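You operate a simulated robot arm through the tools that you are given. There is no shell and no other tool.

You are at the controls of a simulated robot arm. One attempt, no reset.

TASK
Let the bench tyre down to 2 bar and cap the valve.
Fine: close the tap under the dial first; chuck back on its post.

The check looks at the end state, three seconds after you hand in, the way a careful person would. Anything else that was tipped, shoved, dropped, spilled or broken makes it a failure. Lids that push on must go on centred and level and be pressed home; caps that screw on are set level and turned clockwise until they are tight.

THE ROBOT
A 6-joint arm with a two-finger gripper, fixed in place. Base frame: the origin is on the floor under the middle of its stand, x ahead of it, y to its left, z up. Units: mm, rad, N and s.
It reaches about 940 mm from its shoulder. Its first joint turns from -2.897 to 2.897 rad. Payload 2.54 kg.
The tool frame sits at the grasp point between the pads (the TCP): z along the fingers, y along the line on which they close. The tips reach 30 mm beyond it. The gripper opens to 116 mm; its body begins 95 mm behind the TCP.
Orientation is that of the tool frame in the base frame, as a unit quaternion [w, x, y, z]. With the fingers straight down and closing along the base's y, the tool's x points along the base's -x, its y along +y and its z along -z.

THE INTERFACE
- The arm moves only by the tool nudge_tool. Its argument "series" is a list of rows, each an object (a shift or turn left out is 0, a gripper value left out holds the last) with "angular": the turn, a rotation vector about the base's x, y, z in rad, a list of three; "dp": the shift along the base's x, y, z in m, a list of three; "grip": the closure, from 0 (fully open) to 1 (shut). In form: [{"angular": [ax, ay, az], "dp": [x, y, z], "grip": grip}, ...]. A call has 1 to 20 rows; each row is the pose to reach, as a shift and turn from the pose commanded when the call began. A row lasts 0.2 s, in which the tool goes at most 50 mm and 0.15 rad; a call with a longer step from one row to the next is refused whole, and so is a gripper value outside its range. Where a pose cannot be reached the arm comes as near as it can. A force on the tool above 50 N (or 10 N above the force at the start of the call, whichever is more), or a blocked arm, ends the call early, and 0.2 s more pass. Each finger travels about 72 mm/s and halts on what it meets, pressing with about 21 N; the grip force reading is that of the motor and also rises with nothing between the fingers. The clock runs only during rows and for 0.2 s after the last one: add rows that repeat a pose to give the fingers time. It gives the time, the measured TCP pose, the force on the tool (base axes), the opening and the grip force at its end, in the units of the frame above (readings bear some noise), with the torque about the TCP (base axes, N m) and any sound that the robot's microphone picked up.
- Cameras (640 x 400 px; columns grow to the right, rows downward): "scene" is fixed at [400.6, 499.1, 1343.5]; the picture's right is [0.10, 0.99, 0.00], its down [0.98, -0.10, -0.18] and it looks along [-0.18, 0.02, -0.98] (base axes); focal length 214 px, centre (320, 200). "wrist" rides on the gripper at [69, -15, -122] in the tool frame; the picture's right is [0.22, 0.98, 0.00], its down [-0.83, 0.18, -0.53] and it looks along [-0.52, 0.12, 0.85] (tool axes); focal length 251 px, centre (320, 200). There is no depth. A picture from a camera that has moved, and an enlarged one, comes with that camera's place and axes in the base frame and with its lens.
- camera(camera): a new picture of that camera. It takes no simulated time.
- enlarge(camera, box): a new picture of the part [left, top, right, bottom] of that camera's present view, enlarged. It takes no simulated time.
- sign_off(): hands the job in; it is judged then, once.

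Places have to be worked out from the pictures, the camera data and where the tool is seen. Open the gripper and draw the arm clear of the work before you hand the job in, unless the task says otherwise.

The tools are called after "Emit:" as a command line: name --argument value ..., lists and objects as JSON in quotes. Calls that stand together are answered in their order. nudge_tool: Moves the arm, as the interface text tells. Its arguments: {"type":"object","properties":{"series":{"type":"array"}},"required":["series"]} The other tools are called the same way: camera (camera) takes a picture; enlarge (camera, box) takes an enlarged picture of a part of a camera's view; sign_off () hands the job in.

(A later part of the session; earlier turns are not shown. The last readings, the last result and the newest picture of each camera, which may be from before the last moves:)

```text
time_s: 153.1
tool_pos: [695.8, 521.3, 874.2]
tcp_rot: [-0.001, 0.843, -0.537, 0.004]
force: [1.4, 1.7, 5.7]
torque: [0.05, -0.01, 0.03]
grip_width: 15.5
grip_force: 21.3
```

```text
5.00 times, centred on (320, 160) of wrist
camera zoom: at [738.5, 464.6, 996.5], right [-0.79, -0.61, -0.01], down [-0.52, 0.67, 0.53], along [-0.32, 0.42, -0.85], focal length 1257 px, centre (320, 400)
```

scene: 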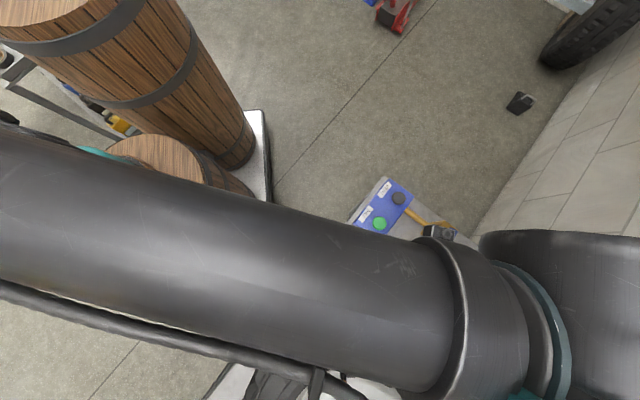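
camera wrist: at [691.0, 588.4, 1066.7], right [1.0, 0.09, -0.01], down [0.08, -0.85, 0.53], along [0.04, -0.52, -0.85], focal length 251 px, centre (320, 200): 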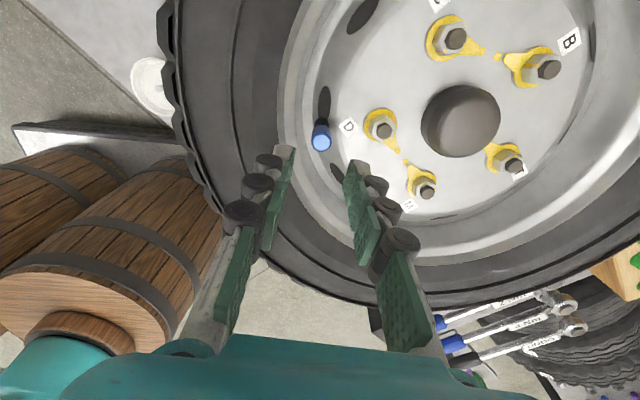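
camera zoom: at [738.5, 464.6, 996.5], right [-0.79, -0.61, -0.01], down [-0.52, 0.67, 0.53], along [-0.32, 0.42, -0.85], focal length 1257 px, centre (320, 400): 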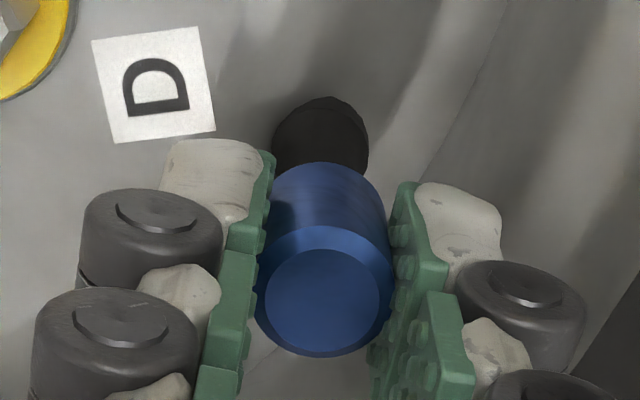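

Cap bottom now computes ~0.6 mm lower than at contact, without slipping in the grip — possibly catching. I continue slowly.

Emit:
nudge_tool --series '[{"dp": [4e-05, 2e-05, -0.0001], "angular": [0, 0, -0.08]}, {"dp": [7e-05, 5e-05, -0.0001], "angular": [0, 0, -0.16]}, {"dp": [0.0001, 7e-05, -0.0001], "angular": [0, 0, -0.24]}, {"dp": [0.00013, 9e-05, -0.0002], "angular": [0, 0, -0.32]}, {"dp": [0.00016, 0.00011, -0.0002], "angular": [0, 0, -0.4]}, {"dp": [0.00019, 0.00013, -0.0002], "angular": [0, 0, -0.48]}, {"dp": [0.00022, 0.00015, -0.0002], "angular": [0, 0, -0.56]}, {"dp": [0.00025, 0.00017, -0.0003], "angular": [0, 0, -0.64]}, {"dp": [0.00028, 0.00018, -0.0003], "angular": [0, 0, -0.72]}, {"dp": [0.00031, 0.00019, -0.0003], "angular": [0, 0, -0.8]}, {"dp": [0.00034, 0.0002, -0.0003], "angular": [0, 0, -0.88]}, {"dp": [0.00039, 0.00021, -0.0003], "angular": [0, 0, -1.0]}, {"dp": [0.00039, 0.00021, -0.0003], "angular": [0, 0, -1.0]}]'

Emit:
enlarge --camera "wrist" --box '[285, 120, 355, 200]'

Emit:
enlarge --camera "scene" --box '[338, 375, 354, 387]'

```text
time_s: 155.9
tool_pos: [697.2, 520.6, 873.4]
tcp_rot: [-0.003, -0.483, 0.876, -0.005]
force: [5.9, 4.5, 4.9]
torque: [0.11, -0.13, 0.01]
grip_width: 15.7
grip_force: 21.3
```

```text
5.00 times, centred on (320, 160) of wrist
camera zoom: at [672.9, 455.1, 996.0], right [-0.94, 0.34, -0.01], down [0.29, 0.8, 0.53], along [0.18, 0.49, -0.85], focal length 1257 px, centre (320, 400)
```

zoom: 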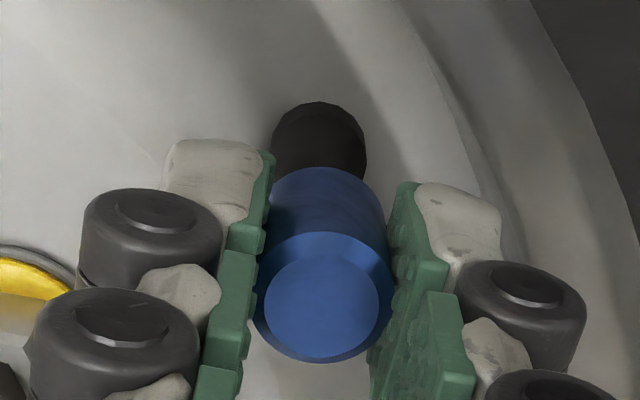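

```text
16.00 times, centred on (346, 381) of scene
camera zoom: at [400.6, 499.1, 1343.5], right [0.1, 0.99, 0.0], down [0.98, -0.1, -0.18], along [-0.18, 0.02, -0.98], focal length 3432 px, centre (-96, -2696)
```

zoom: 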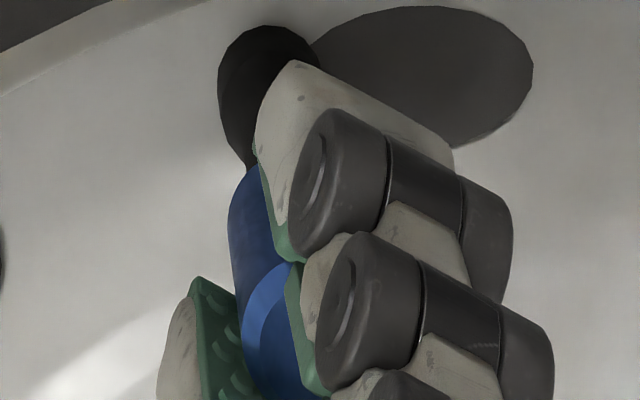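

Side load grew again from arm tracking error (~0.5 mm). I relieve it, release, and read the cap height in the scene view.

Emit:
nudge_tool --series '[{"dp": [0.0004, 0.0004, 0]}, {"dp": [0.0004, 0.0004, 0], "grip": 0.8}, {"dp": [0.0004, 0.0004, 0], "grip": 0.7}, {"dp": [0.0004, 0.0004, 0.01]}, {"dp": [0.0004, 0.0004, 0.03]}, {"dp": [0.0004, 0.0004, 0.06]}, {"dp": [0.0004, 0.0004, 0.08]}, {"dp": [0.0004, 0.0004, 0.08]}]'

Emit:
enlarge --camera "scene" --box '[338, 375, 354, 387]'

Emit:
enlarge --camera "wrist" --box '[295, 95, 345, 160]'

```text
time_s: 157.7
tool_pos: [697.7, 520.8, 953.2]
tcp_rot: [-0.003, -0.483, 0.876, -0.005]
force: [0.3, -0.1, -0.1]
torque: [-0.01, -0.01, 0.01]
grip_width: 34.8
grip_force: 0.0
```

```text
16.00 times, centred on (346, 381) of scene
camera zoom: at [400.6, 499.1, 1343.5], right [0.1, 0.99, 0.0], down [0.98, -0.1, -0.18], along [-0.18, 0.02, -0.98], focal length 3432 px, centre (-96, -2696)
```

zoom: 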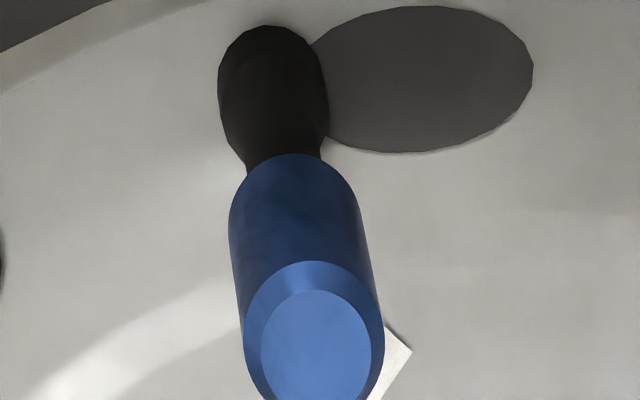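

```text
6.15 times, centred on (320, 128) of wrist
camera zoom: at [673.4, 455.5, 1076.8], right [-0.94, 0.34, -0.01], down [0.29, 0.8, 0.53], along [0.18, 0.49, -0.85], focal length 1547 px, centre (320, 646)
```

zoom: 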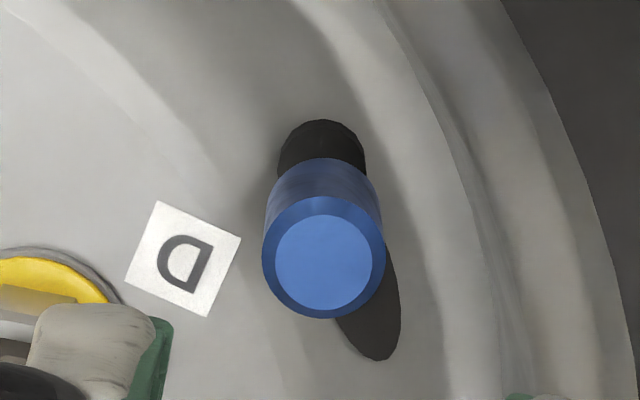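

The wrist geometry suggests the cap had simply slid fully down to the black collar without the thread ever catching. I'll lift it back to the top of the thread and start turning there; first rotate to yaw ≈3.0 above it and correct the tool's 0.6° tilt.

Emit:
nudge_tool --series '[{"angular": [0, 0, 0.145]}, {"angular": [0, 0, 0.29]}, {"angular": [0, 0, 0.435]}, {"angular": [0, 0, 0.58]}, {"angular": [0, 0, 0.725]}, {"angular": [0, 0, 0.87]}, {"angular": [0, 0, 1.015]}, {"angular": [0, 0, 1.16]}, {"angular": [0, 0, 1.305]}, {"angular": [0, 0, 1.45]}, {"angular": [0, 0, 1.595]}, {"angular": [0, 0, 1.74]}, {"angular": [0, 0, 1.885]}, {"angular": [0, 0, 2.0], "dp": [0, 0, -0.02]}, {"angular": [0, 0, 2.0], "dp": [0, 0, -0.04]}, {"angular": [0, 0, 2.0], "dp": [0, 0, -0.04]}]'

Emit:
nudge_tool --series '[{"angular": [-0.0053, 0.0104, 0]}, {"angular": [-0.0053, 0.0104, 0]}, {"angular": [-0.0053, 0.0104, 0]}]'

Emit:
enlarge --camera "wrist" --box '[285, 110, 355, 200]'

```text
time_s: 161.1
tool_pos: [700.0, 521.7, 912.3]
tcp_rot: [-0.004, 0.998, -0.066, 0.004]
force: [0.6, -0.3, -0.1]
torque: [0.01, -0.01, 0.04]
grip_width: 34.9
grip_force: 0.2
```

```text
time_s: 161.9
tool_pos: [698.8, 520.9, 913.0]
tcp_rot: [-0.001, 0.998, -0.067, 0.0]
force: [-0.7, 0.3, 0.2]
torque: [0.01, 0.01, -0.01]
grip_width: 34.8
grip_force: 0.1
```

```text
4.44 times, centred on (320, 155) of wrist
camera zoom: at [768.5, 526.1, 1035.1], right [0.08, -1.0, 0.0], down [-0.84, -0.07, 0.54], along [-0.53, -0.04, -0.84], focal length 1118 px, centre (320, 400)
```

zoom: 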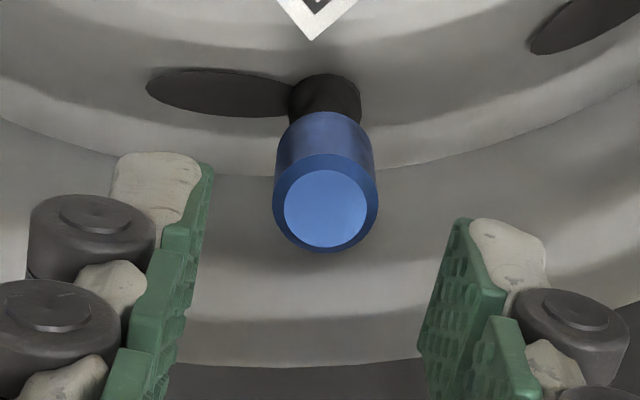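

Tool is now plumb. The cap is ~0.85 mm off in the grip direction; I shift (−0.1,−0.8) mm, lower and grip.

Emit:
nudge_tool --series '[{"dp": [-0.0001, -0.0008, -0.01], "grip": 0.72}, {"dp": [-0.0001, -0.0008, -0.02]}, {"dp": [-0.0001, -0.0008, -0.03]}, {"dp": [-0.0001, -0.0008, -0.038]}, {"dp": [-0.0001, -0.0008, -0.038]}, {"dp": [-0.0001, -0.0008, -0.038], "grip": 1}, {"dp": [-0.0001, -0.0008, -0.038], "grip": 1}, {"dp": [-0.0001, -0.0008, -0.038], "grip": 1}]'

Emit:
enlarge --camera "wrist" --box '[285, 120, 355, 200]'

```text
time_s: 163.7
tool_pos: [697.2, 521.8, 875.2]
tcp_rot: [0.0, 0.998, -0.067, -0.001]
force: [0.0, -0.5, 0.0]
torque: [-0.03, 0.02, -0.02]
grip_width: 16.3
grip_force: 21.2
```

```text
5.00 times, centred on (320, 160) of wrist
camera zoom: at [768.1, 525.6, 997.1], right [0.08, -1.0, 0.0], down [-0.84, -0.07, 0.53], along [-0.53, -0.04, -0.84], focal length 1257 px, centre (320, 400)
```

zoom: 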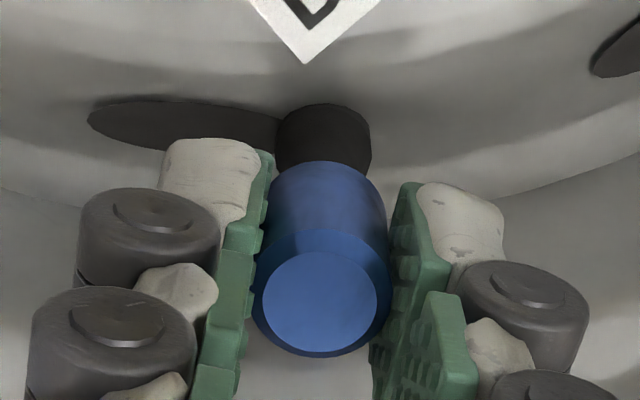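

Gripped with no side load. I lift it 9 mm, so only the first ~3 mm of the valve tip is inside the cap.

Emit:
nudge_tool --series '[{"dp": [0, 0, 0.003]}, {"dp": [0, 0, 0.006]}, {"dp": [0, 0, 0.009]}, {"dp": [0, 0, 0.009]}]'

Emit:
enlarge --camera "wrist" --box '[285, 120, 355, 200]'

Emit:
enlarge --camera "scene" --box '[338, 375, 354, 387]'

```text
time_s: 164.7
tool_pos: [697.4, 520.3, 884.2]
tcp_rot: [-0.001, 0.998, -0.067, -0.001]
force: [-0.7, -0.3, -0.2]
torque: [0.03, -0.03, 0.0]
grip_width: 16.1
grip_force: 21.1
```

```text
5.00 times, centred on (320, 160) of wrist
camera zoom: at [767.9, 525.5, 1006.4], right [0.08, -1.0, 0.0], down [-0.84, -0.07, 0.53], along [-0.53, -0.04, -0.84], focal length 1257 px, centre (320, 400)
```

zoom: 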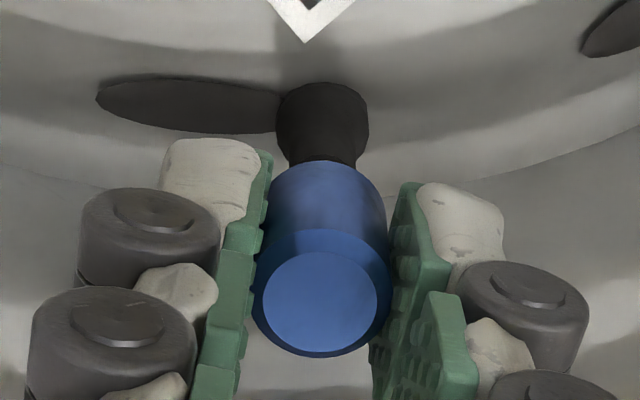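

```text
16.00 times, centred on (346, 381) of scene
camera zoom: at [400.6, 499.1, 1343.5], right [0.1, 0.99, 0.0], down [0.98, -0.1, -0.18], along [-0.18, 0.02, -0.98], focal length 3432 px, centre (-96, -2696)
```

zoom: 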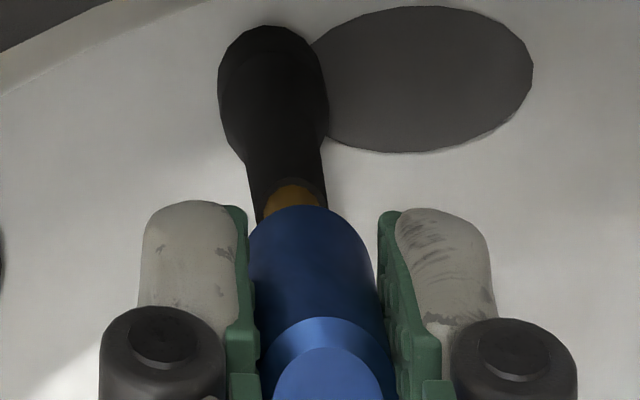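

Now the cap is near the top of the brass tip. I turn clockwise ~1.4 rad here at constant height, to see if the thread pulls on the tool.

Emit:
nudge_tool --series '[{"angular": [0, 0, -0.1]}, {"angular": [0, 0, -0.2]}, {"angular": [0, 0, -0.3]}, {"angular": [0, 0, -0.4]}, {"angular": [0, 0, -0.5]}, {"angular": [0, 0, -0.6]}, {"angular": [0, 0, -0.7]}, {"angular": [0, 0, -0.8]}, {"angular": [0, 0, -0.9]}, {"angular": [0, 0, -1.0]}, {"angular": [0, 0, -1.0]}]'

Emit:
enlarge --camera "scene" --box '[338, 375, 354, 387]'

Emit:
enlarge --camera "wrist" --box '[285, 120, 355, 200]'

```text
time_s: 167.1
tool_pos: [697.3, 520.2, 884.5]
tcp_rot: [-0.001, 0.843, -0.538, -0.001]
force: [-0.2, -0.9, 0.3]
torque: [-0.05, 0.0, 0.02]
grip_width: 16.5
grip_force: 21.2
```

```text
16.00 times, centred on (346, 381) of scene
camera zoom: at [400.6, 499.1, 1343.5], right [0.1, 0.99, 0.0], down [0.98, -0.1, -0.18], along [-0.18, 0.02, -0.98], focal length 3432 px, centre (-96, -2696)
```

zoom: 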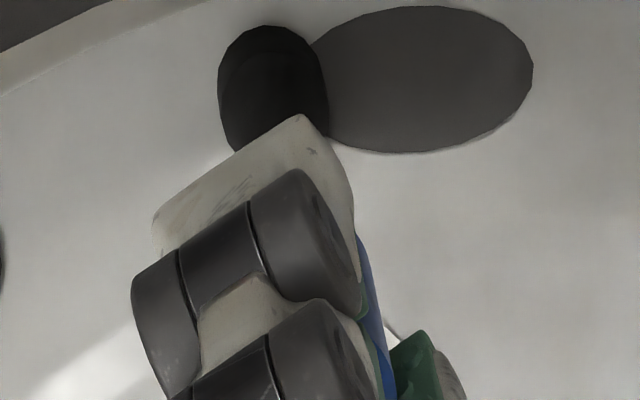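

```text
5.00 times, centred on (320, 160) of wrist
camera zoom: at [740.4, 463.5, 1006.2], right [-0.79, -0.61, 0.0], down [-0.51, 0.67, 0.53], along [-0.32, 0.43, -0.84], focal length 1257 px, centre (320, 400)
```

zoom: 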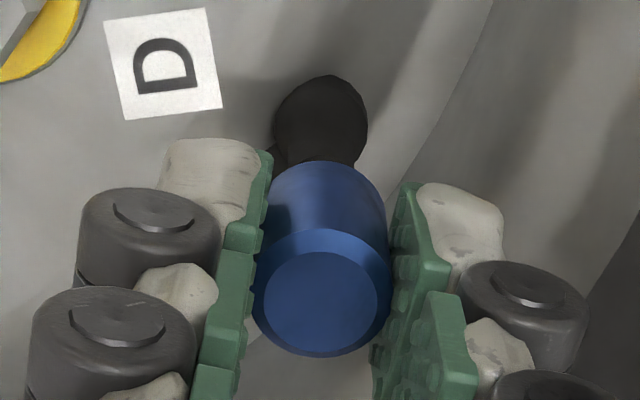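

No coupling at the top either. I rotate back to yaw 3.0 and probe the lateral centre precisely at this shallow engagement, then I'll lift off and re-set the cap exactly centred while turning.

Emit:
nudge_tool --series '[{"angular": [0, 0, 0.14]}, {"angular": [0, 0, 0.28]}, {"angular": [0, 0, 0.42]}, {"angular": [0, 0, 0.56]}, {"angular": [0, 0, 0.7]}, {"angular": [0, 0, 0.84]}, {"angular": [0, 0, 0.98]}, {"angular": [0, 0, 1.0]}, {"angular": [0, 0, 1.0], "dp": [0.0008, 0, 0]}, {"angular": [0, 0, 1.0], "dp": [0.0016, 0, 0]}, {"angular": [0, 0, 1.0], "dp": [0.0016, 0, 0]}]'

Emit:
enlarge --camera "wrist" --box '[285, 120, 355, 200]'

Emit:
nudge_tool --series '[{"dp": [-0.001, 0, 0]}, {"dp": [-0.002, 0, 0]}, {"dp": [-0.0032, 0, 0]}, {"dp": [-0.0032, 0, 0]}]'

Emit:
enlarge --camera "wrist" --box '[285, 120, 355, 200]'

```text
time_s: 169.5
tool_pos: [699.3, 520.3, 885.1]
tcp_rot: [-0.001, 0.998, -0.067, -0.001]
force: [0.1, 0.6, 0.4]
torque: [-0.02, -0.04, 0.01]
grip_width: 16.1
grip_force: 21.2
```

```text
5.00 times, centred on (320, 160) of wrist
camera zoom: at [769.9, 525.7, 1006.3], right [0.08, -1.0, 0.0], down [-0.84, -0.07, 0.53], along [-0.53, -0.04, -0.84], focal length 1257 px, centre (320, 400)
```

zoom: 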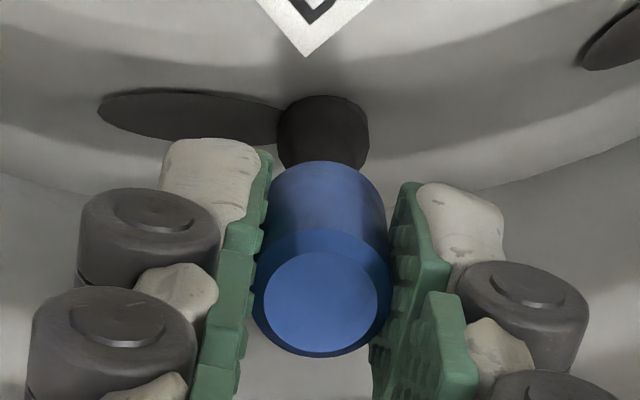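

```text
time_s: 170.5
tool_pos: [696.2, 519.9, 884.7]
tcp_rot: [0.0, 0.998, -0.067, -0.001]
force: [0.9, -1.1, -0.1]
torque: [0.04, 0.03, -0.01]
grip_width: 16.4
grip_force: 20.9
```

```text
5.00 times, centred on (320, 160) of wrist
camera zoom: at [766.5, 525.8, 1006.3], right [0.08, -1.0, 0.0], down [-0.84, -0.07, 0.53], along [-0.53, -0.04, -0.84], focal length 1257 px, centre (320, 400)
```

zoom: 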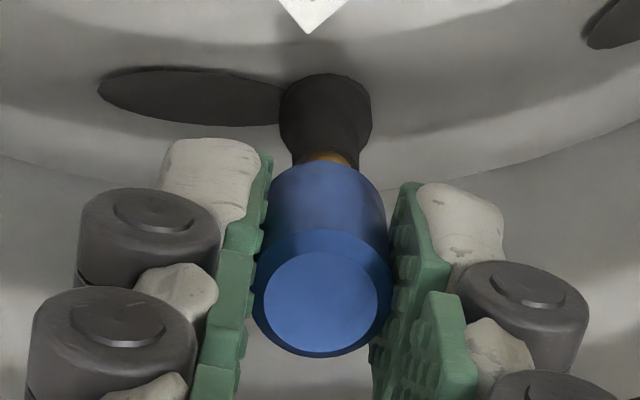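

No lateral contact over ±1.7 mm: the cap is clear of the tip at this height. I re-centre, lower 4 mm, and probe ±x there.

Emit:
nudge_tool --series '[{"dp": [0.0014, -0.0001, 0]}, {"dp": [0.0014, -0.0001, -0.001]}, {"dp": [0.0014, -0.0001, -0.002]}, {"dp": [0.0014, -0.0001, -0.003]}, {"dp": [0.0014, -0.0001, -0.004]}, {"dp": [0.0014, -0.0001, -0.004]}]'

Emit:
enlarge --camera "wrist" --box '[285, 120, 355, 200]'

Emit:
nudge_tool --series '[{"dp": [0.0008, 0, 0]}, {"dp": [0.0015, 0, 0]}, {"dp": [0.0015, 0, 0]}]'

Emit:
enlarge --camera "wrist" --box '[285, 120, 355, 200]'

Emit:
nudge_tool --series '[{"dp": [-0.001, 0, 0]}, {"dp": [-0.002, 0, 0]}, {"dp": [-0.003, 0, 0]}, {"dp": [-0.003, 0, 0]}]'

Emit:
enlarge --camera "wrist" --box '[285, 120, 355, 200]'

```text
time_s: 171.9
tool_pos: [698.5, 520.3, 879.9]
tcp_rot: [0.0, 0.998, -0.067, -0.001]
force: [-0.1, 0.6, 0.2]
torque: [0.03, 0.0, 0.0]
grip_width: 16.4
grip_force: 20.7
```

```text
5.00 times, centred on (320, 160) of wrist
camera zoom: at [767.6, 525.6, 1002.7], right [0.08, -1.0, 0.0], down [-0.84, -0.07, 0.53], along [-0.53, -0.04, -0.84], focal length 1257 px, centre (320, 400)
```

zoom: 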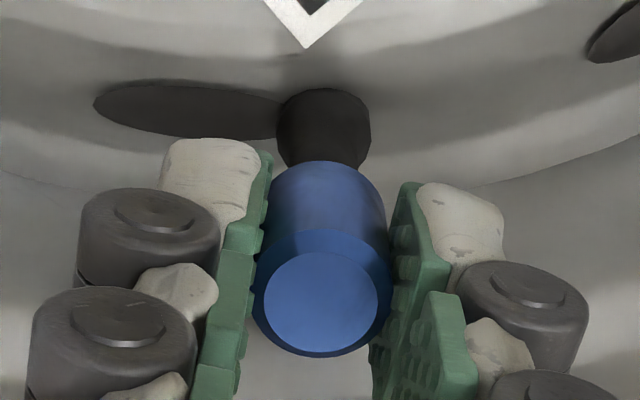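

```text
time_s: 172.7
tool_pos: [697.1, 520.4, 882.3]
tcp_rot: [0.0, 0.998, -0.067, -0.001]
force: [-7.3, -2.0, 0.9]
torque: [-0.09, 0.28, 0.03]
grip_width: 16.0
grip_force: 21.3
```

```text
5.00 times, centred on (320, 160) of wrist
camera zoom: at [768.9, 525.7, 1002.7], right [0.08, -1.0, 0.0], down [-0.84, -0.07, 0.54], along [-0.53, -0.04, -0.84], focal length 1257 px, centre (320, 400)
```

zoom: 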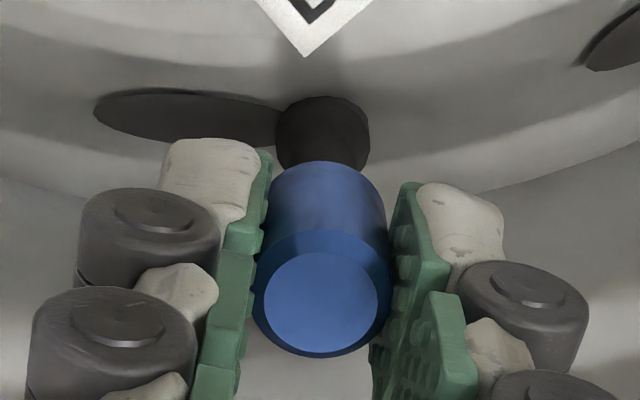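

```text
time_s: 173.7
tool_pos: [696.7, 519.2, 880.4]
tcp_rot: [-0.001, 0.998, -0.068, -0.001]
force: [5.0, -0.3, 1.5]
torque: [-0.03, -0.18, 0.0]
grip_width: 16.2
grip_force: 21.2
```

```text
5.00 times, centred on (320, 160) of wrist
camera zoom: at [767.1, 525.4, 1002.2], right [0.08, -1.0, 0.0], down [-0.84, -0.07, 0.53], along [-0.53, -0.04, -0.85], focal length 1257 px, centre (320, 400)
```

zoom: 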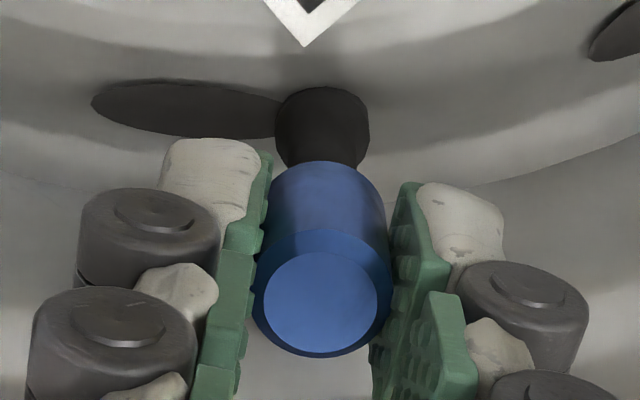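

x-centre is 768.0. I go there and probe ±y.

Emit:
nudge_tool --series '[{"dp": [0.001, 0, 0]}, {"dp": [0.0019, 0, 0]}, {"dp": [0.0019, 0.0008, 0]}, {"dp": [0.0019, 0.0016, 0]}, {"dp": [0.0019, 0.0016, 0]}]'

Emit:
enlarge --camera "wrist" --box '[285, 120, 355, 200]'

Emit:
nudge_tool --series '[{"dp": [0, -0.001, 0]}, {"dp": [0, -0.002, 0]}, {"dp": [0, -0.0032, 0]}, {"dp": [0, -0.0032, 0]}]'

Emit:
enlarge --camera "wrist" --box '[285, 120, 355, 200]'

```text
time_s: 174.9
tool_pos: [697.2, 521.1, 881.1]
tcp_rot: [0.0, 0.998, -0.067, -0.001]
force: [-3.4, -10.8, 1.0]
torque: [-0.34, 0.11, -0.02]
grip_width: 16.4
grip_force: 21.2
```

```text
5.00 times, centred on (320, 160) of wrist
camera zoom: at [768.5, 526.2, 1002.4], right [0.08, -1.0, 0.0], down [-0.84, -0.07, 0.54], along [-0.53, -0.04, -0.84], focal length 1257 px, centre (320, 400)
```

zoom: 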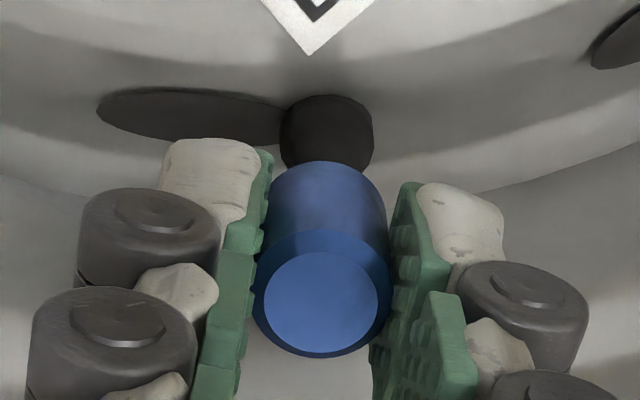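

```text
time_s: 175.9
tool_pos: [698.0, 519.5, 880.3]
tcp_rot: [0.0, 0.998, -0.067, 0.0]
force: [0.1, 3.8, 0.7]
torque: [0.14, 0.03, -0.03]
grip_width: 16.3
grip_force: 21.4
```

```text
5.00 times, centred on (320, 160) of wrist
camera zoom: at [768.1, 524.5, 1002.4], right [0.08, -1.0, 0.0], down [-0.84, -0.07, 0.53], along [-0.53, -0.04, -0.84], focal length 1257 px, centre (320, 400)
```

zoom: 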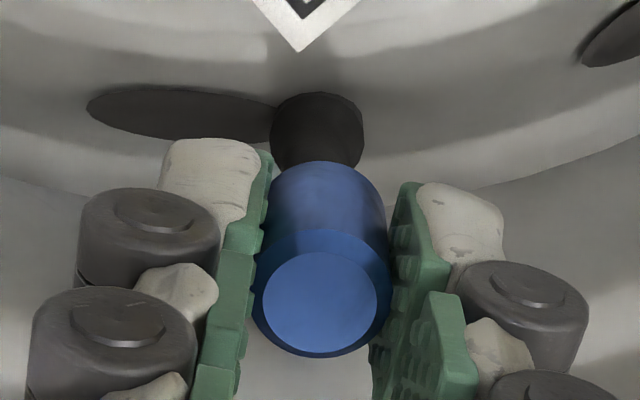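

y-centre is 525.35. I centre, lift 6 mm clear of the tip, and confirm the pose.

Emit:
nudge_tool --series '[{"dp": [0, 0.0009, 0]}, {"dp": [0, 0.0009, 0.002]}, {"dp": [0, 0.0009, 0.004]}, {"dp": [0, 0.0009, 0.006]}, {"dp": [0, 0.0009, 0.006]}]'

Emit:
enlarge --camera "wrist" --box '[285, 120, 355, 200]'

Emit:
enlarge --camera "scene" --box '[338, 375, 354, 387]'

```text
time_s: 177.1
tool_pos: [697.9, 519.4, 887.0]
tcp_rot: [-0.001, 0.998, -0.067, -0.001]
force: [0.9, 0.1, -0.7]
torque: [0.0, 0.03, 0.0]
grip_width: 16.1
grip_force: 21.3
```

```text
5.00 times, centred on (320, 160) of wrist
camera zoom: at [768.5, 524.6, 1008.6], right [0.08, -1.0, 0.0], down [-0.84, -0.07, 0.53], along [-0.53, -0.04, -0.84], focal length 1257 px, centre (320, 400)
```

zoom: 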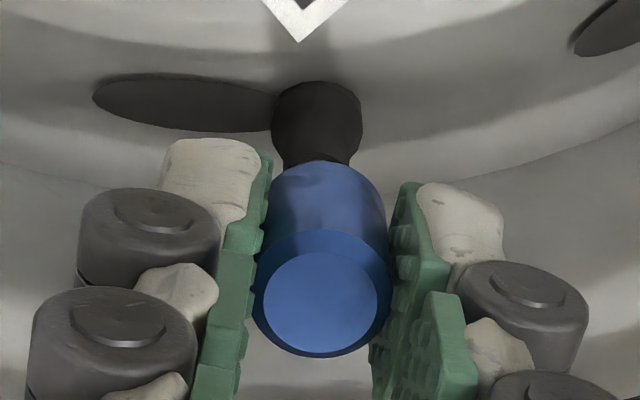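

```text
16.00 times, centred on (346, 381) of scene
camera zoom: at [400.6, 499.1, 1343.5], right [0.1, 0.99, 0.0], down [0.98, -0.1, -0.18], along [-0.18, 0.02, -0.98], focal length 3432 px, centre (-96, -2696)
```

zoom: 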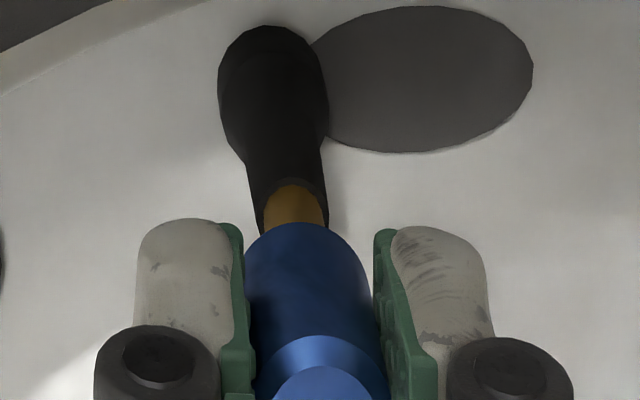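

The arm settled ~0.75 mm off in y. I correct with camera feedback toward (768.0, 525.35).

Emit:
nudge_tool --series '[{"dp": [-0.0005, 0.00075, 0]}, {"dp": [-0.0005, 0.00075, 0]}]'

Emit:
enlarge --camera "wrist" --box '[285, 120, 355, 200]'

```text
time_s: 177.7
tool_pos: [698.2, 519.9, 887.6]
tcp_rot: [-0.001, 0.998, -0.067, 0.0]
force: [0.3, 0.6, 0.9]
torque: [0.01, -0.03, 0.01]
grip_width: 16.6
grip_force: 21.2
```

```text
5.00 times, centred on (320, 160) of wrist
camera zoom: at [767.9, 525.6, 1008.4], right [0.08, -1.0, 0.0], down [-0.84, -0.07, 0.53], along [-0.53, -0.04, -0.84], focal length 1257 px, centre (320, 400)
```

zoom: 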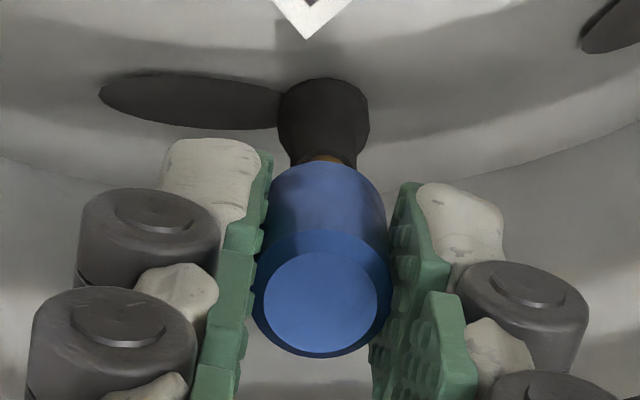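

Within ~0.25 mm of centre. I now lower slowly while turning clockwise through the thread start.

Emit:
nudge_tool --series '[{"dp": [0, -0.0001, -0.001]}, {"dp": [0, -0.0001, -0.002]}, {"dp": [0, -0.0001, -0.0023], "angular": [0, 0, -0.08]}, {"dp": [0, -0.0001, -0.0026], "angular": [0, 0, -0.16]}, {"dp": [0, -0.0001, -0.0029], "angular": [0, 0, -0.24]}, {"dp": [0, -0.0001, -0.0032], "angular": [0, 0, -0.32]}, {"dp": [0, -0.0001, -0.0035], "angular": [0, 0, -0.4]}, {"dp": [0, -0.0001, -0.0038], "angular": [0, 0, -0.48]}, {"dp": [0, -0.0001, -0.0041], "angular": [0, 0, -0.56]}, {"dp": [0, -0.0001, -0.0044], "angular": [0, 0, -0.64]}, {"dp": [0, -0.0001, -0.0047], "angular": [0, 0, -0.72]}, {"dp": [0, -0.0001, -0.005], "angular": [0, 0, -0.8]}, {"dp": [0, -0.0001, -0.005], "angular": [0, 0, -0.8]}]'

Emit:
enlarge --camera "wrist" --box '[285, 120, 355, 200]'

```text
time_s: 180.5
tool_pos: [696.7, 521.6, 882.5]
tcp_rot: [-0.001, 0.892, -0.451, -0.001]
force: [0.0, 0.3, -0.4]
torque: [-0.02, 0.0, -0.02]
grip_width: 16.2
grip_force: 21.1
```

```text
5.00 times, centred on (320, 160) of wrist
camera zoom: at [750.5, 472.8, 1003.3], right [-0.66, -0.75, 0.0], down [-0.64, 0.56, 0.53], along [-0.4, 0.35, -0.84], focal length 1257 px, centre (320, 400)
```

zoom: 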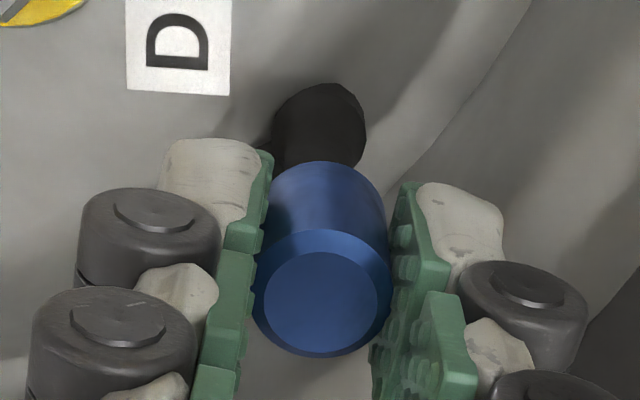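

Zero forces, centred on the tip. I keep turning and lowering to the stop.

Emit:
nudge_tool --series '[{"dp": [0, 0, -0.0005], "angular": [0, 0, -0.08]}, {"dp": [0, 0, -0.001], "angular": [0, 0, -0.16]}, {"dp": [0, 0, -0.0015], "angular": [0, 0, -0.24]}, {"dp": [0, 0, -0.002], "angular": [0, 0, -0.32]}, {"dp": [0, 0, -0.0025], "angular": [0, 0, -0.4]}, {"dp": [0, 0, -0.003], "angular": [0, 0, -0.48]}, {"dp": [0, 0, -0.0035], "angular": [0, 0, -0.56]}, {"dp": [0, 0, -0.004], "angular": [0, 0, -0.64]}, {"dp": [0, 0, -0.0045], "angular": [0, 0, -0.72]}, {"dp": [0, 0, -0.005], "angular": [0, 0, -0.8]}, {"dp": [0, 0, -0.005], "angular": [0, 0, -0.8]}]'

Emit:
enlarge --camera "wrist" --box '[285, 120, 355, 200]'

```text
time_s: 182.9
tool_pos: [697.0, 521.4, 876.1]
tcp_rot: [0.001, -0.647, 0.763, 0.0]
force: [2.4, 3.1, 0.0]
torque: [0.09, -0.12, -0.03]
grip_width: 16.0
grip_force: 20.9
```

```text
5.00 times, centred on (320, 160) of wrist
camera zoom: at [700.9, 449.0, 998.3], right [-1.0, -0.05, 0.0], down [-0.04, 0.84, 0.53], along [-0.03, 0.53, -0.84], focal length 1257 px, centre (320, 400)
```

zoom: 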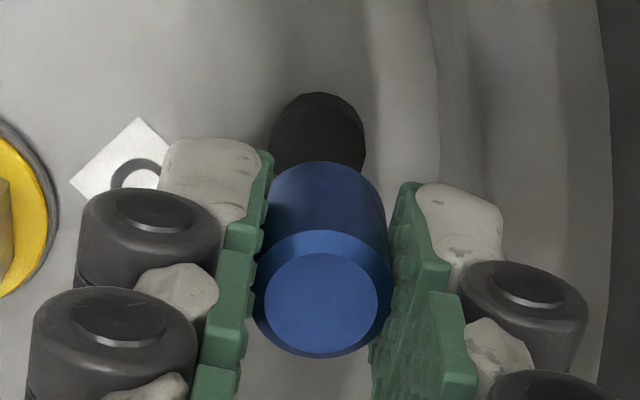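

Near the stop now, light side load. I trim (+0.2,+0.2) and lower the last bit with continued turning to build ~10 N.

Emit:
nudge_tool --series '[{"dp": [0.0002, 0.0002, -0.0003], "angular": [0, 0, -0.08]}, {"dp": [0.0002, 0.0002, -0.0006], "angular": [0, 0, -0.16]}, {"dp": [0.0002, 0.0002, -0.0009], "angular": [0, 0, -0.24]}, {"dp": [0.0002, 0.0002, -0.0012], "angular": [0, 0, -0.32]}, {"dp": [0.0002, 0.0002, -0.0015], "angular": [0, 0, -0.4]}, {"dp": [0.0002, 0.0002, -0.0018], "angular": [0, 0, -0.48]}, {"dp": [0.0002, 0.0002, -0.002], "angular": [0, 0, -0.56]}, {"dp": [0.0002, 0.0002, -0.002], "angular": [0, 0, -0.64]}, {"dp": [0.0002, 0.0002, -0.002], "angular": [0, 0, -0.72]}, {"dp": [0.0002, 0.0002, -0.002], "angular": [0, 0, -0.8]}, {"dp": [0.0002, 0.0002, -0.002], "angular": [0, 0, -0.8]}]'

Emit:
enlarge --camera "wrist" --box '[285, 120, 355, 200]'

```text
time_s: 185.3
tool_pos: [697.9, 519.9, 874.5]
tcp_rot: [0.002, -0.299, 0.954, -0.001]
force: [5.4, 0.7, 9.1]
torque: [0.04, -0.14, 0.02]
grip_width: 16.3
grip_force: 20.6
```

```text
5.00 times, centred on (320, 160) of wrist
camera zoom: at [649.2, 468.0, 996.5], right [-0.73, 0.68, 0.0], down [0.57, 0.62, 0.54], along [0.36, 0.39, -0.84], focal length 1257 px, centre (320, 400)
```

zoom: 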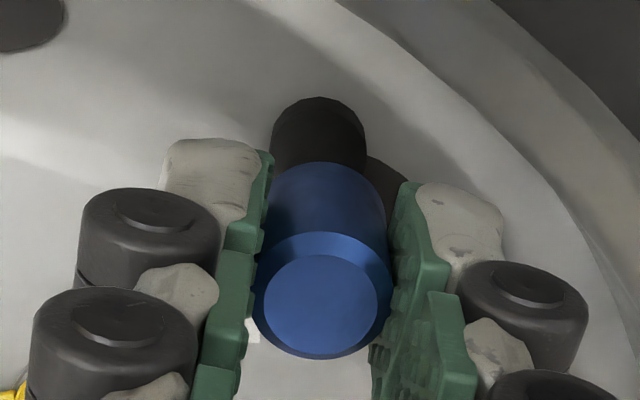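

Preload 9 N with 5 N side load in x; I trim +0.4 mm x and continue turning.

Emit:
nudge_tool --series '[{"dp": [0.0004, 0, 0]}, {"dp": [0.0004, 0, -0.0001], "angular": [0, 0, -0.1]}, {"dp": [0.0004, 0, -0.0001], "angular": [0, 0, -0.2]}, {"dp": [0.0004, 0, -0.0002], "angular": [0, 0, -0.3]}, {"dp": [0.0004, 0, -0.0002], "angular": [0, 0, -0.4]}, {"dp": [0.0004, 0, -0.0003], "angular": [0, 0, -0.5]}, {"dp": [0.0004, 0, -0.0003], "angular": [0, 0, -0.6]}, {"dp": [0.0004, 0, -0.0004], "angular": [0, 0, -0.7]}, {"dp": [0.0004, 0, -0.0004], "angular": [0, 0, -0.8]}, {"dp": [0.0004, 0, -0.0005], "angular": [0, 0, -0.9]}, {"dp": [0.0004, 0, -0.0005], "angular": [0, 0, -1.0]}, {"dp": [0.0004, 0, -0.0005], "angular": [0, 0, -1.0]}]'

Emit:
enlarge --camera "wrist" --box '[285, 120, 355, 200]'

Emit:
enlarge --camera "scene" --box '[338, 375, 354, 387]'

```text
time_s: 187.9
tool_pos: [697.2, 520.6, 874.2]
tcp_rot: [0.001, 0.196, 0.981, -0.001]
force: [6.1, 0.0, 12.9]
torque: [-0.02, -0.1, -0.01]
grip_width: 16.2
grip_force: 21.0
```

```text
5.00 times, centred on (320, 160) of wrist
camera zoom: at [627.9, 532.4, 996.0], right [0.18, 0.98, 0.0], down [0.83, -0.15, 0.54], along [0.53, -0.1, -0.84], focal length 1257 px, centre (320, 400)
```

zoom: 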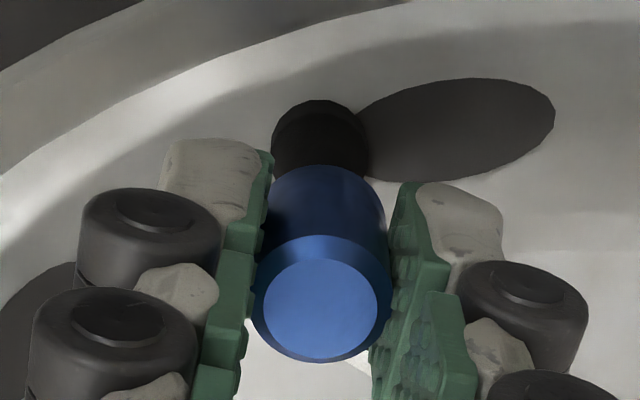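

```text
16.00 times, centred on (346, 381) of scene
camera zoom: at [400.6, 499.1, 1343.5], right [0.1, 0.99, 0.0], down [0.98, -0.1, -0.18], along [-0.18, 0.02, -0.98], focal length 3432 px, centre (-96, -2696)
```

zoom: 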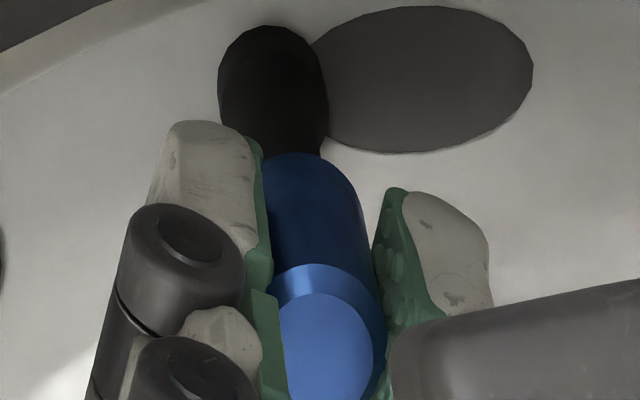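

Still no thread engagement. Perhaps this cap is a push-on type that must be pressed home; I'll test by releasing, closing the fingers and pressing straight down on its top with controlled force.

Emit:
nudge_tool --series '[{"dp": [0.0004, 0, 0], "grip": 0.85}, {"dp": [0.0004, 0, 0], "grip": 0.7}, {"dp": [0.0004, 0, 0.01], "grip": 0.7}, {"dp": [0.0004, 0, 0.03], "grip": 0.7}, {"dp": [0.0004, 0, 0.05], "grip": 0.7}, {"dp": [0.0004, 0, 0.06], "grip": 1}, {"dp": [0.0004, 0, 0.06], "grip": 1}, {"dp": [0.0004, 0, 0.06], "grip": 1}]'

Emit:
camera --camera "wrist"

Emit:
enlarge --camera "scene" --box '[338, 375, 354, 387]'

```text
time_s: 189.7
tool_pos: [698.0, 519.9, 932.4]
tcp_rot: [0.0, 0.195, 0.981, -0.002]
force: [-0.6, 0.4, -0.6]
torque: [-0.01, -0.02, -0.01]
grip_width: 0.1
grip_force: 21.1
```

```text
taken
camera wrist: at [628.4, 532.8, 1055.4], right [0.18, 0.98, 0.0], down [0.83, -0.15, 0.53], along [0.53, -0.09, -0.84], focal length 251 px, centre (320, 200)
```

wrist: 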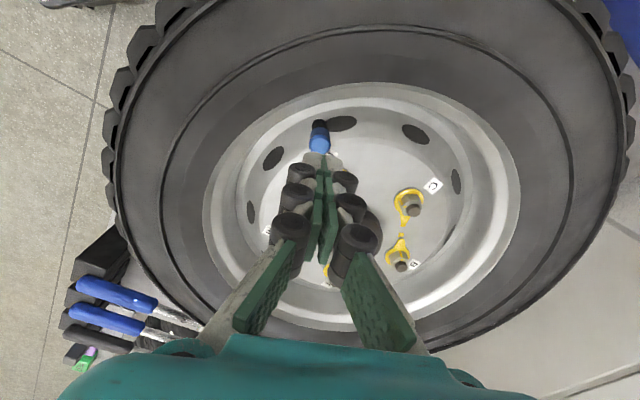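

```text
16.00 times, centred on (346, 381) of scene
camera zoom: at [400.6, 499.1, 1343.5], right [0.1, 0.99, 0.0], down [0.98, -0.1, -0.18], along [-0.18, 0.02, -0.98], focal length 3432 px, centre (-96, -2696)
```

zoom: 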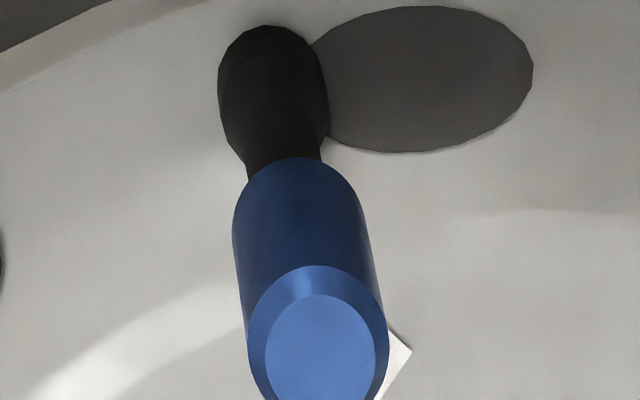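

The fingers are closed and centred over the cap. I lower to just above its top.

Emit:
nudge_tool --series '[{"dp": [0, 0, -0.015]}, {"dp": [0, 0, -0.03]}, {"dp": [0, 0, -0.038]}, {"dp": [0, 0, -0.0395]}, {"dp": [0, 0, -0.0395]}]'

Emit:
enlarge --camera "scene" --box '[330, 365, 362, 400]'

Emit:
enlarge --camera "wrist" --box '[285, 120, 355, 200]'

```text
time_s: 190.9
tool_pos: [698.4, 519.9, 894.6]
tcp_rot: [0.001, 0.196, 0.981, -0.001]
force: [0.1, 0.3, 0.5]
torque: [-0.03, 0.04, -0.03]
grip_width: 0.0
grip_force: 20.7
```

```text
11.43 times, centred on (346, 382) of scene
camera zoom: at [400.6, 499.1, 1343.5], right [0.1, 0.99, 0.0], down [0.98, -0.1, -0.18], along [-0.18, 0.02, -0.98], focal length 2451 px, centre (23, -1886)
```

zoom: 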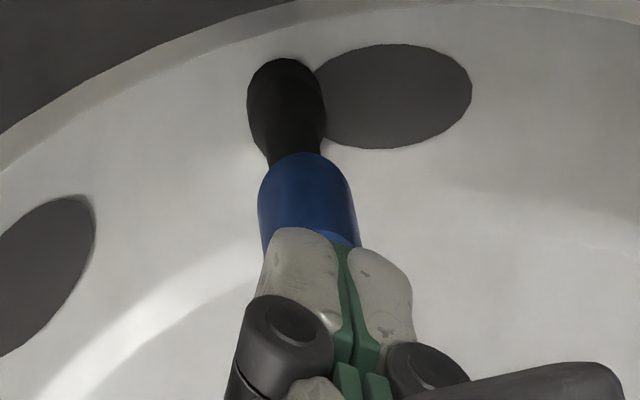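

```text
5.00 times, centred on (320, 160) of wrist
camera zoom: at [628.4, 532.4, 1015.9], right [0.18, 0.98, 0.0], down [0.83, -0.15, 0.53], along [0.53, -0.09, -0.84], focal length 1257 px, centre (320, 400)
```

zoom: 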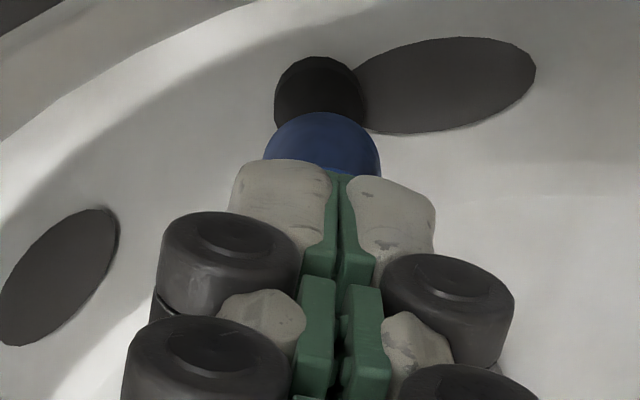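

Fingertips are over the cap's centre. I press down in small steps and watch force and travel.

Emit:
nudge_tool --series '[{"dp": [0, 0, -0.001]}, {"dp": [0, 0, -0.002]}, {"dp": [0, 0, -0.003]}, {"dp": [0, 0, -0.003]}]'

Emit:
nudge_tool --series '[{"dp": [0, 0, -0.0005]}, {"dp": [0, 0, -0.001]}, {"dp": [0, 0, -0.001]}]'

Emit:
enlarge --camera "wrist" --box '[285, 120, 355, 200]'

```text
time_s: 191.9
tool_pos: [698.3, 520.1, 891.5]
tcp_rot: [0.001, 0.195, 0.981, -0.001]
force: [0.3, -0.5, -0.1]
torque: [-0.02, -0.01, -0.01]
grip_width: 0.3
grip_force: 21.1
```

```text
time_s: 192.7
tool_pos: [698.8, 520.2, 889.5]
tcp_rot: [0.001, 0.196, 0.981, 0.0]
force: [0.7, 1.3, 7.4]
torque: [0.05, -0.03, 0.0]
grip_width: 6.1
grip_force: 20.9
```

```text
5.00 times, centred on (320, 160) of wrist
camera zoom: at [628.3, 532.3, 1012.4], right [0.18, 0.98, 0.0], down [0.83, -0.15, 0.54], along [0.53, -0.09, -0.84], focal length 1257 px, centre (320, 400)
```

zoom: 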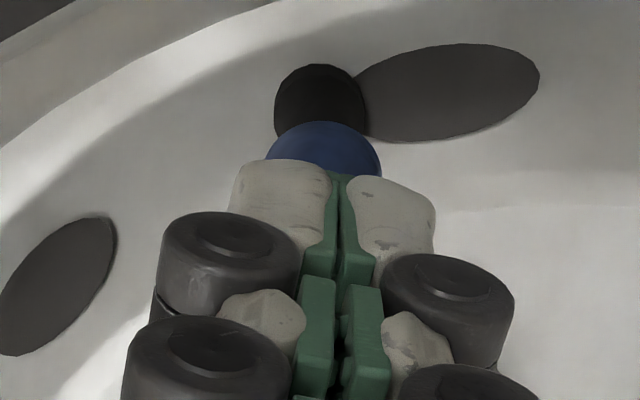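

Contact at ~7 N. I press further to ~25–30 N to see whether the cap moves.

Emit:
nudge_tool --series '[{"dp": [0, 0, -0.0005]}, {"dp": [0, 0, -0.001]}, {"dp": [0, 0, -0.0015]}, {"dp": [0, 0, -0.0015]}]'

Emit:
enlarge --camera "wrist" --box '[285, 120, 355, 200]'

Emit:
enlarge --camera "scene" --box '[338, 375, 354, 387]'

```text
time_s: 193.7
tool_pos: [697.0, 519.3, 889.6]
tcp_rot: [0.001, 0.196, 0.981, 0.0]
force: [2.2, 0.6, 27.6]
torque: [0.04, -0.03, -0.04]
grip_width: 6.1
grip_force: 20.8
```

```text
5.00 times, centred on (320, 160) of wrist
camera zoom: at [627.9, 531.9, 1011.7], right [0.18, 0.98, 0.0], down [0.83, -0.15, 0.54], along [0.53, -0.09, -0.84], focal length 1257 px, centre (320, 400)
```

zoom: 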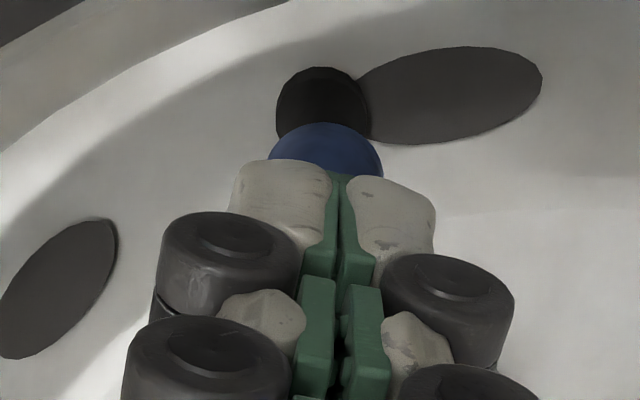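

```text
16.00 times, centred on (346, 381) of scene
camera zoom: at [400.6, 499.1, 1343.5], right [0.1, 0.99, 0.0], down [0.98, -0.1, -0.18], along [-0.18, 0.02, -0.98], focal length 3432 px, centre (-96, -2696)
```

zoom: 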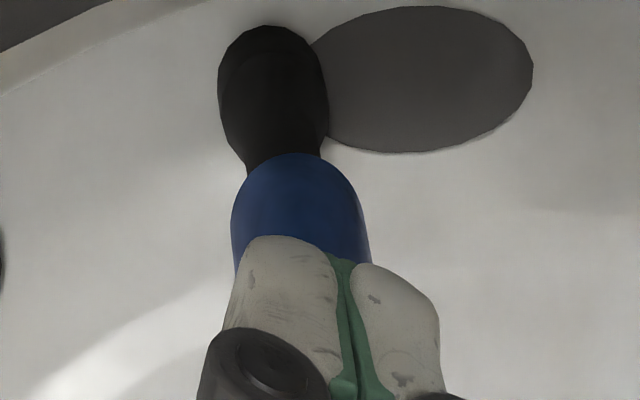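

At 28 N the cap sits at the same height as before — a hard stop. I press briefly to ~40 N to be sure.

Emit:
nudge_tool --series '[{"dp": [0, 0, -0.0005]}, {"dp": [0, 0, -0.001]}, {"dp": [0, 0, -0.001]}]'

Emit:
enlarge --camera "scene" --box '[338, 375, 354, 387]'

```text
time_s: 194.5
tool_pos: [697.6, 519.6, 889.7]
tcp_rot: [0.001, 0.196, 0.981, 0.0]
force: [2.7, 0.3, 48.1]
torque: [0.06, -0.07, 0.02]
grip_width: 6.0
grip_force: 20.8
```

```text
16.00 times, centred on (346, 381) of scene
camera zoom: at [400.6, 499.1, 1343.5], right [0.1, 0.99, 0.0], down [0.98, -0.1, -0.18], along [-0.18, 0.02, -0.98], focal length 3432 px, centre (-96, -2696)
```

zoom: 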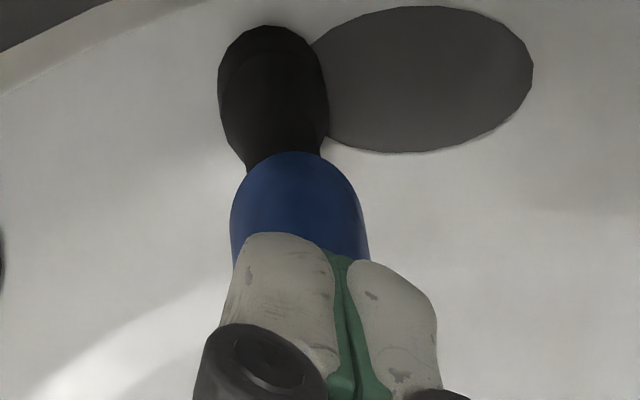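

At 48 N the edge moved slightly (151.5 vs 153.5). I release to see if that remains.

Emit:
nudge_tool --series '[{"dp": [0, 0, 0.003]}, {"dp": [0, 0, 0.006]}, {"dp": [0, 0, 0.02]}, {"dp": [0, 0, 0.04]}, {"dp": [0, 0, 0.05], "grip": 0.7}, {"dp": [0, 0, 0.05], "grip": 0.7}, {"dp": [0, 0, 0.05], "grip": 0.7}]'

Emit:
enlarge --camera "scene" --box '[338, 375, 354, 387]'

Emit:
enlarge --camera "wrist" --box '[290, 110, 350, 170]'

```text
time_s: 196.1
tool_pos: [696.9, 520.3, 938.9]
tcp_rot: [0.001, 0.195, 0.981, -0.001]
force: [-0.3, 1.0, 1.1]
torque: [-0.01, 0.04, 0.01]
grip_width: 34.7
grip_force: 0.0
```

```text
16.00 times, centred on (346, 381) of scene
camera zoom: at [400.6, 499.1, 1343.5], right [0.1, 0.99, 0.0], down [0.98, -0.1, -0.18], along [-0.18, 0.02, -0.98], focal length 3432 px, centre (-96, -2696)
```

zoom: 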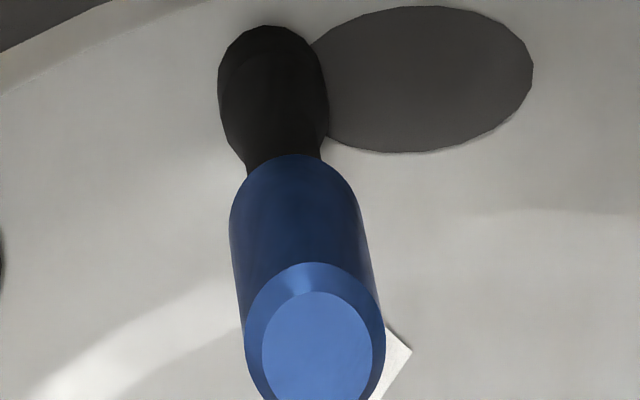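

```text
6.67 times, centred on (320, 140) of wrist
camera zoom: at [628.2, 532.6, 1060.2], right [0.18, 0.98, 0.0], down [0.83, -0.15, 0.53], along [0.53, -0.09, -0.84], focal length 1676 px, centre (320, 600)
```

zoom: 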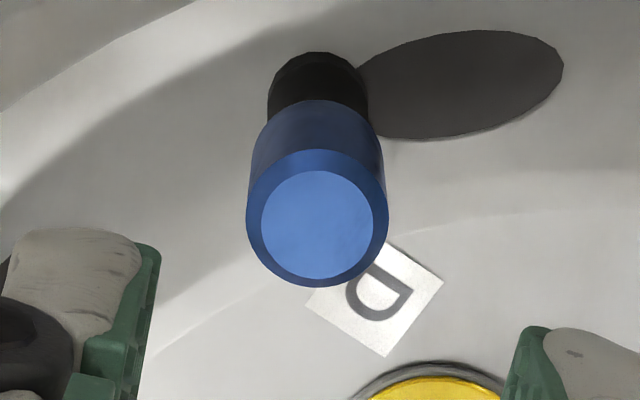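

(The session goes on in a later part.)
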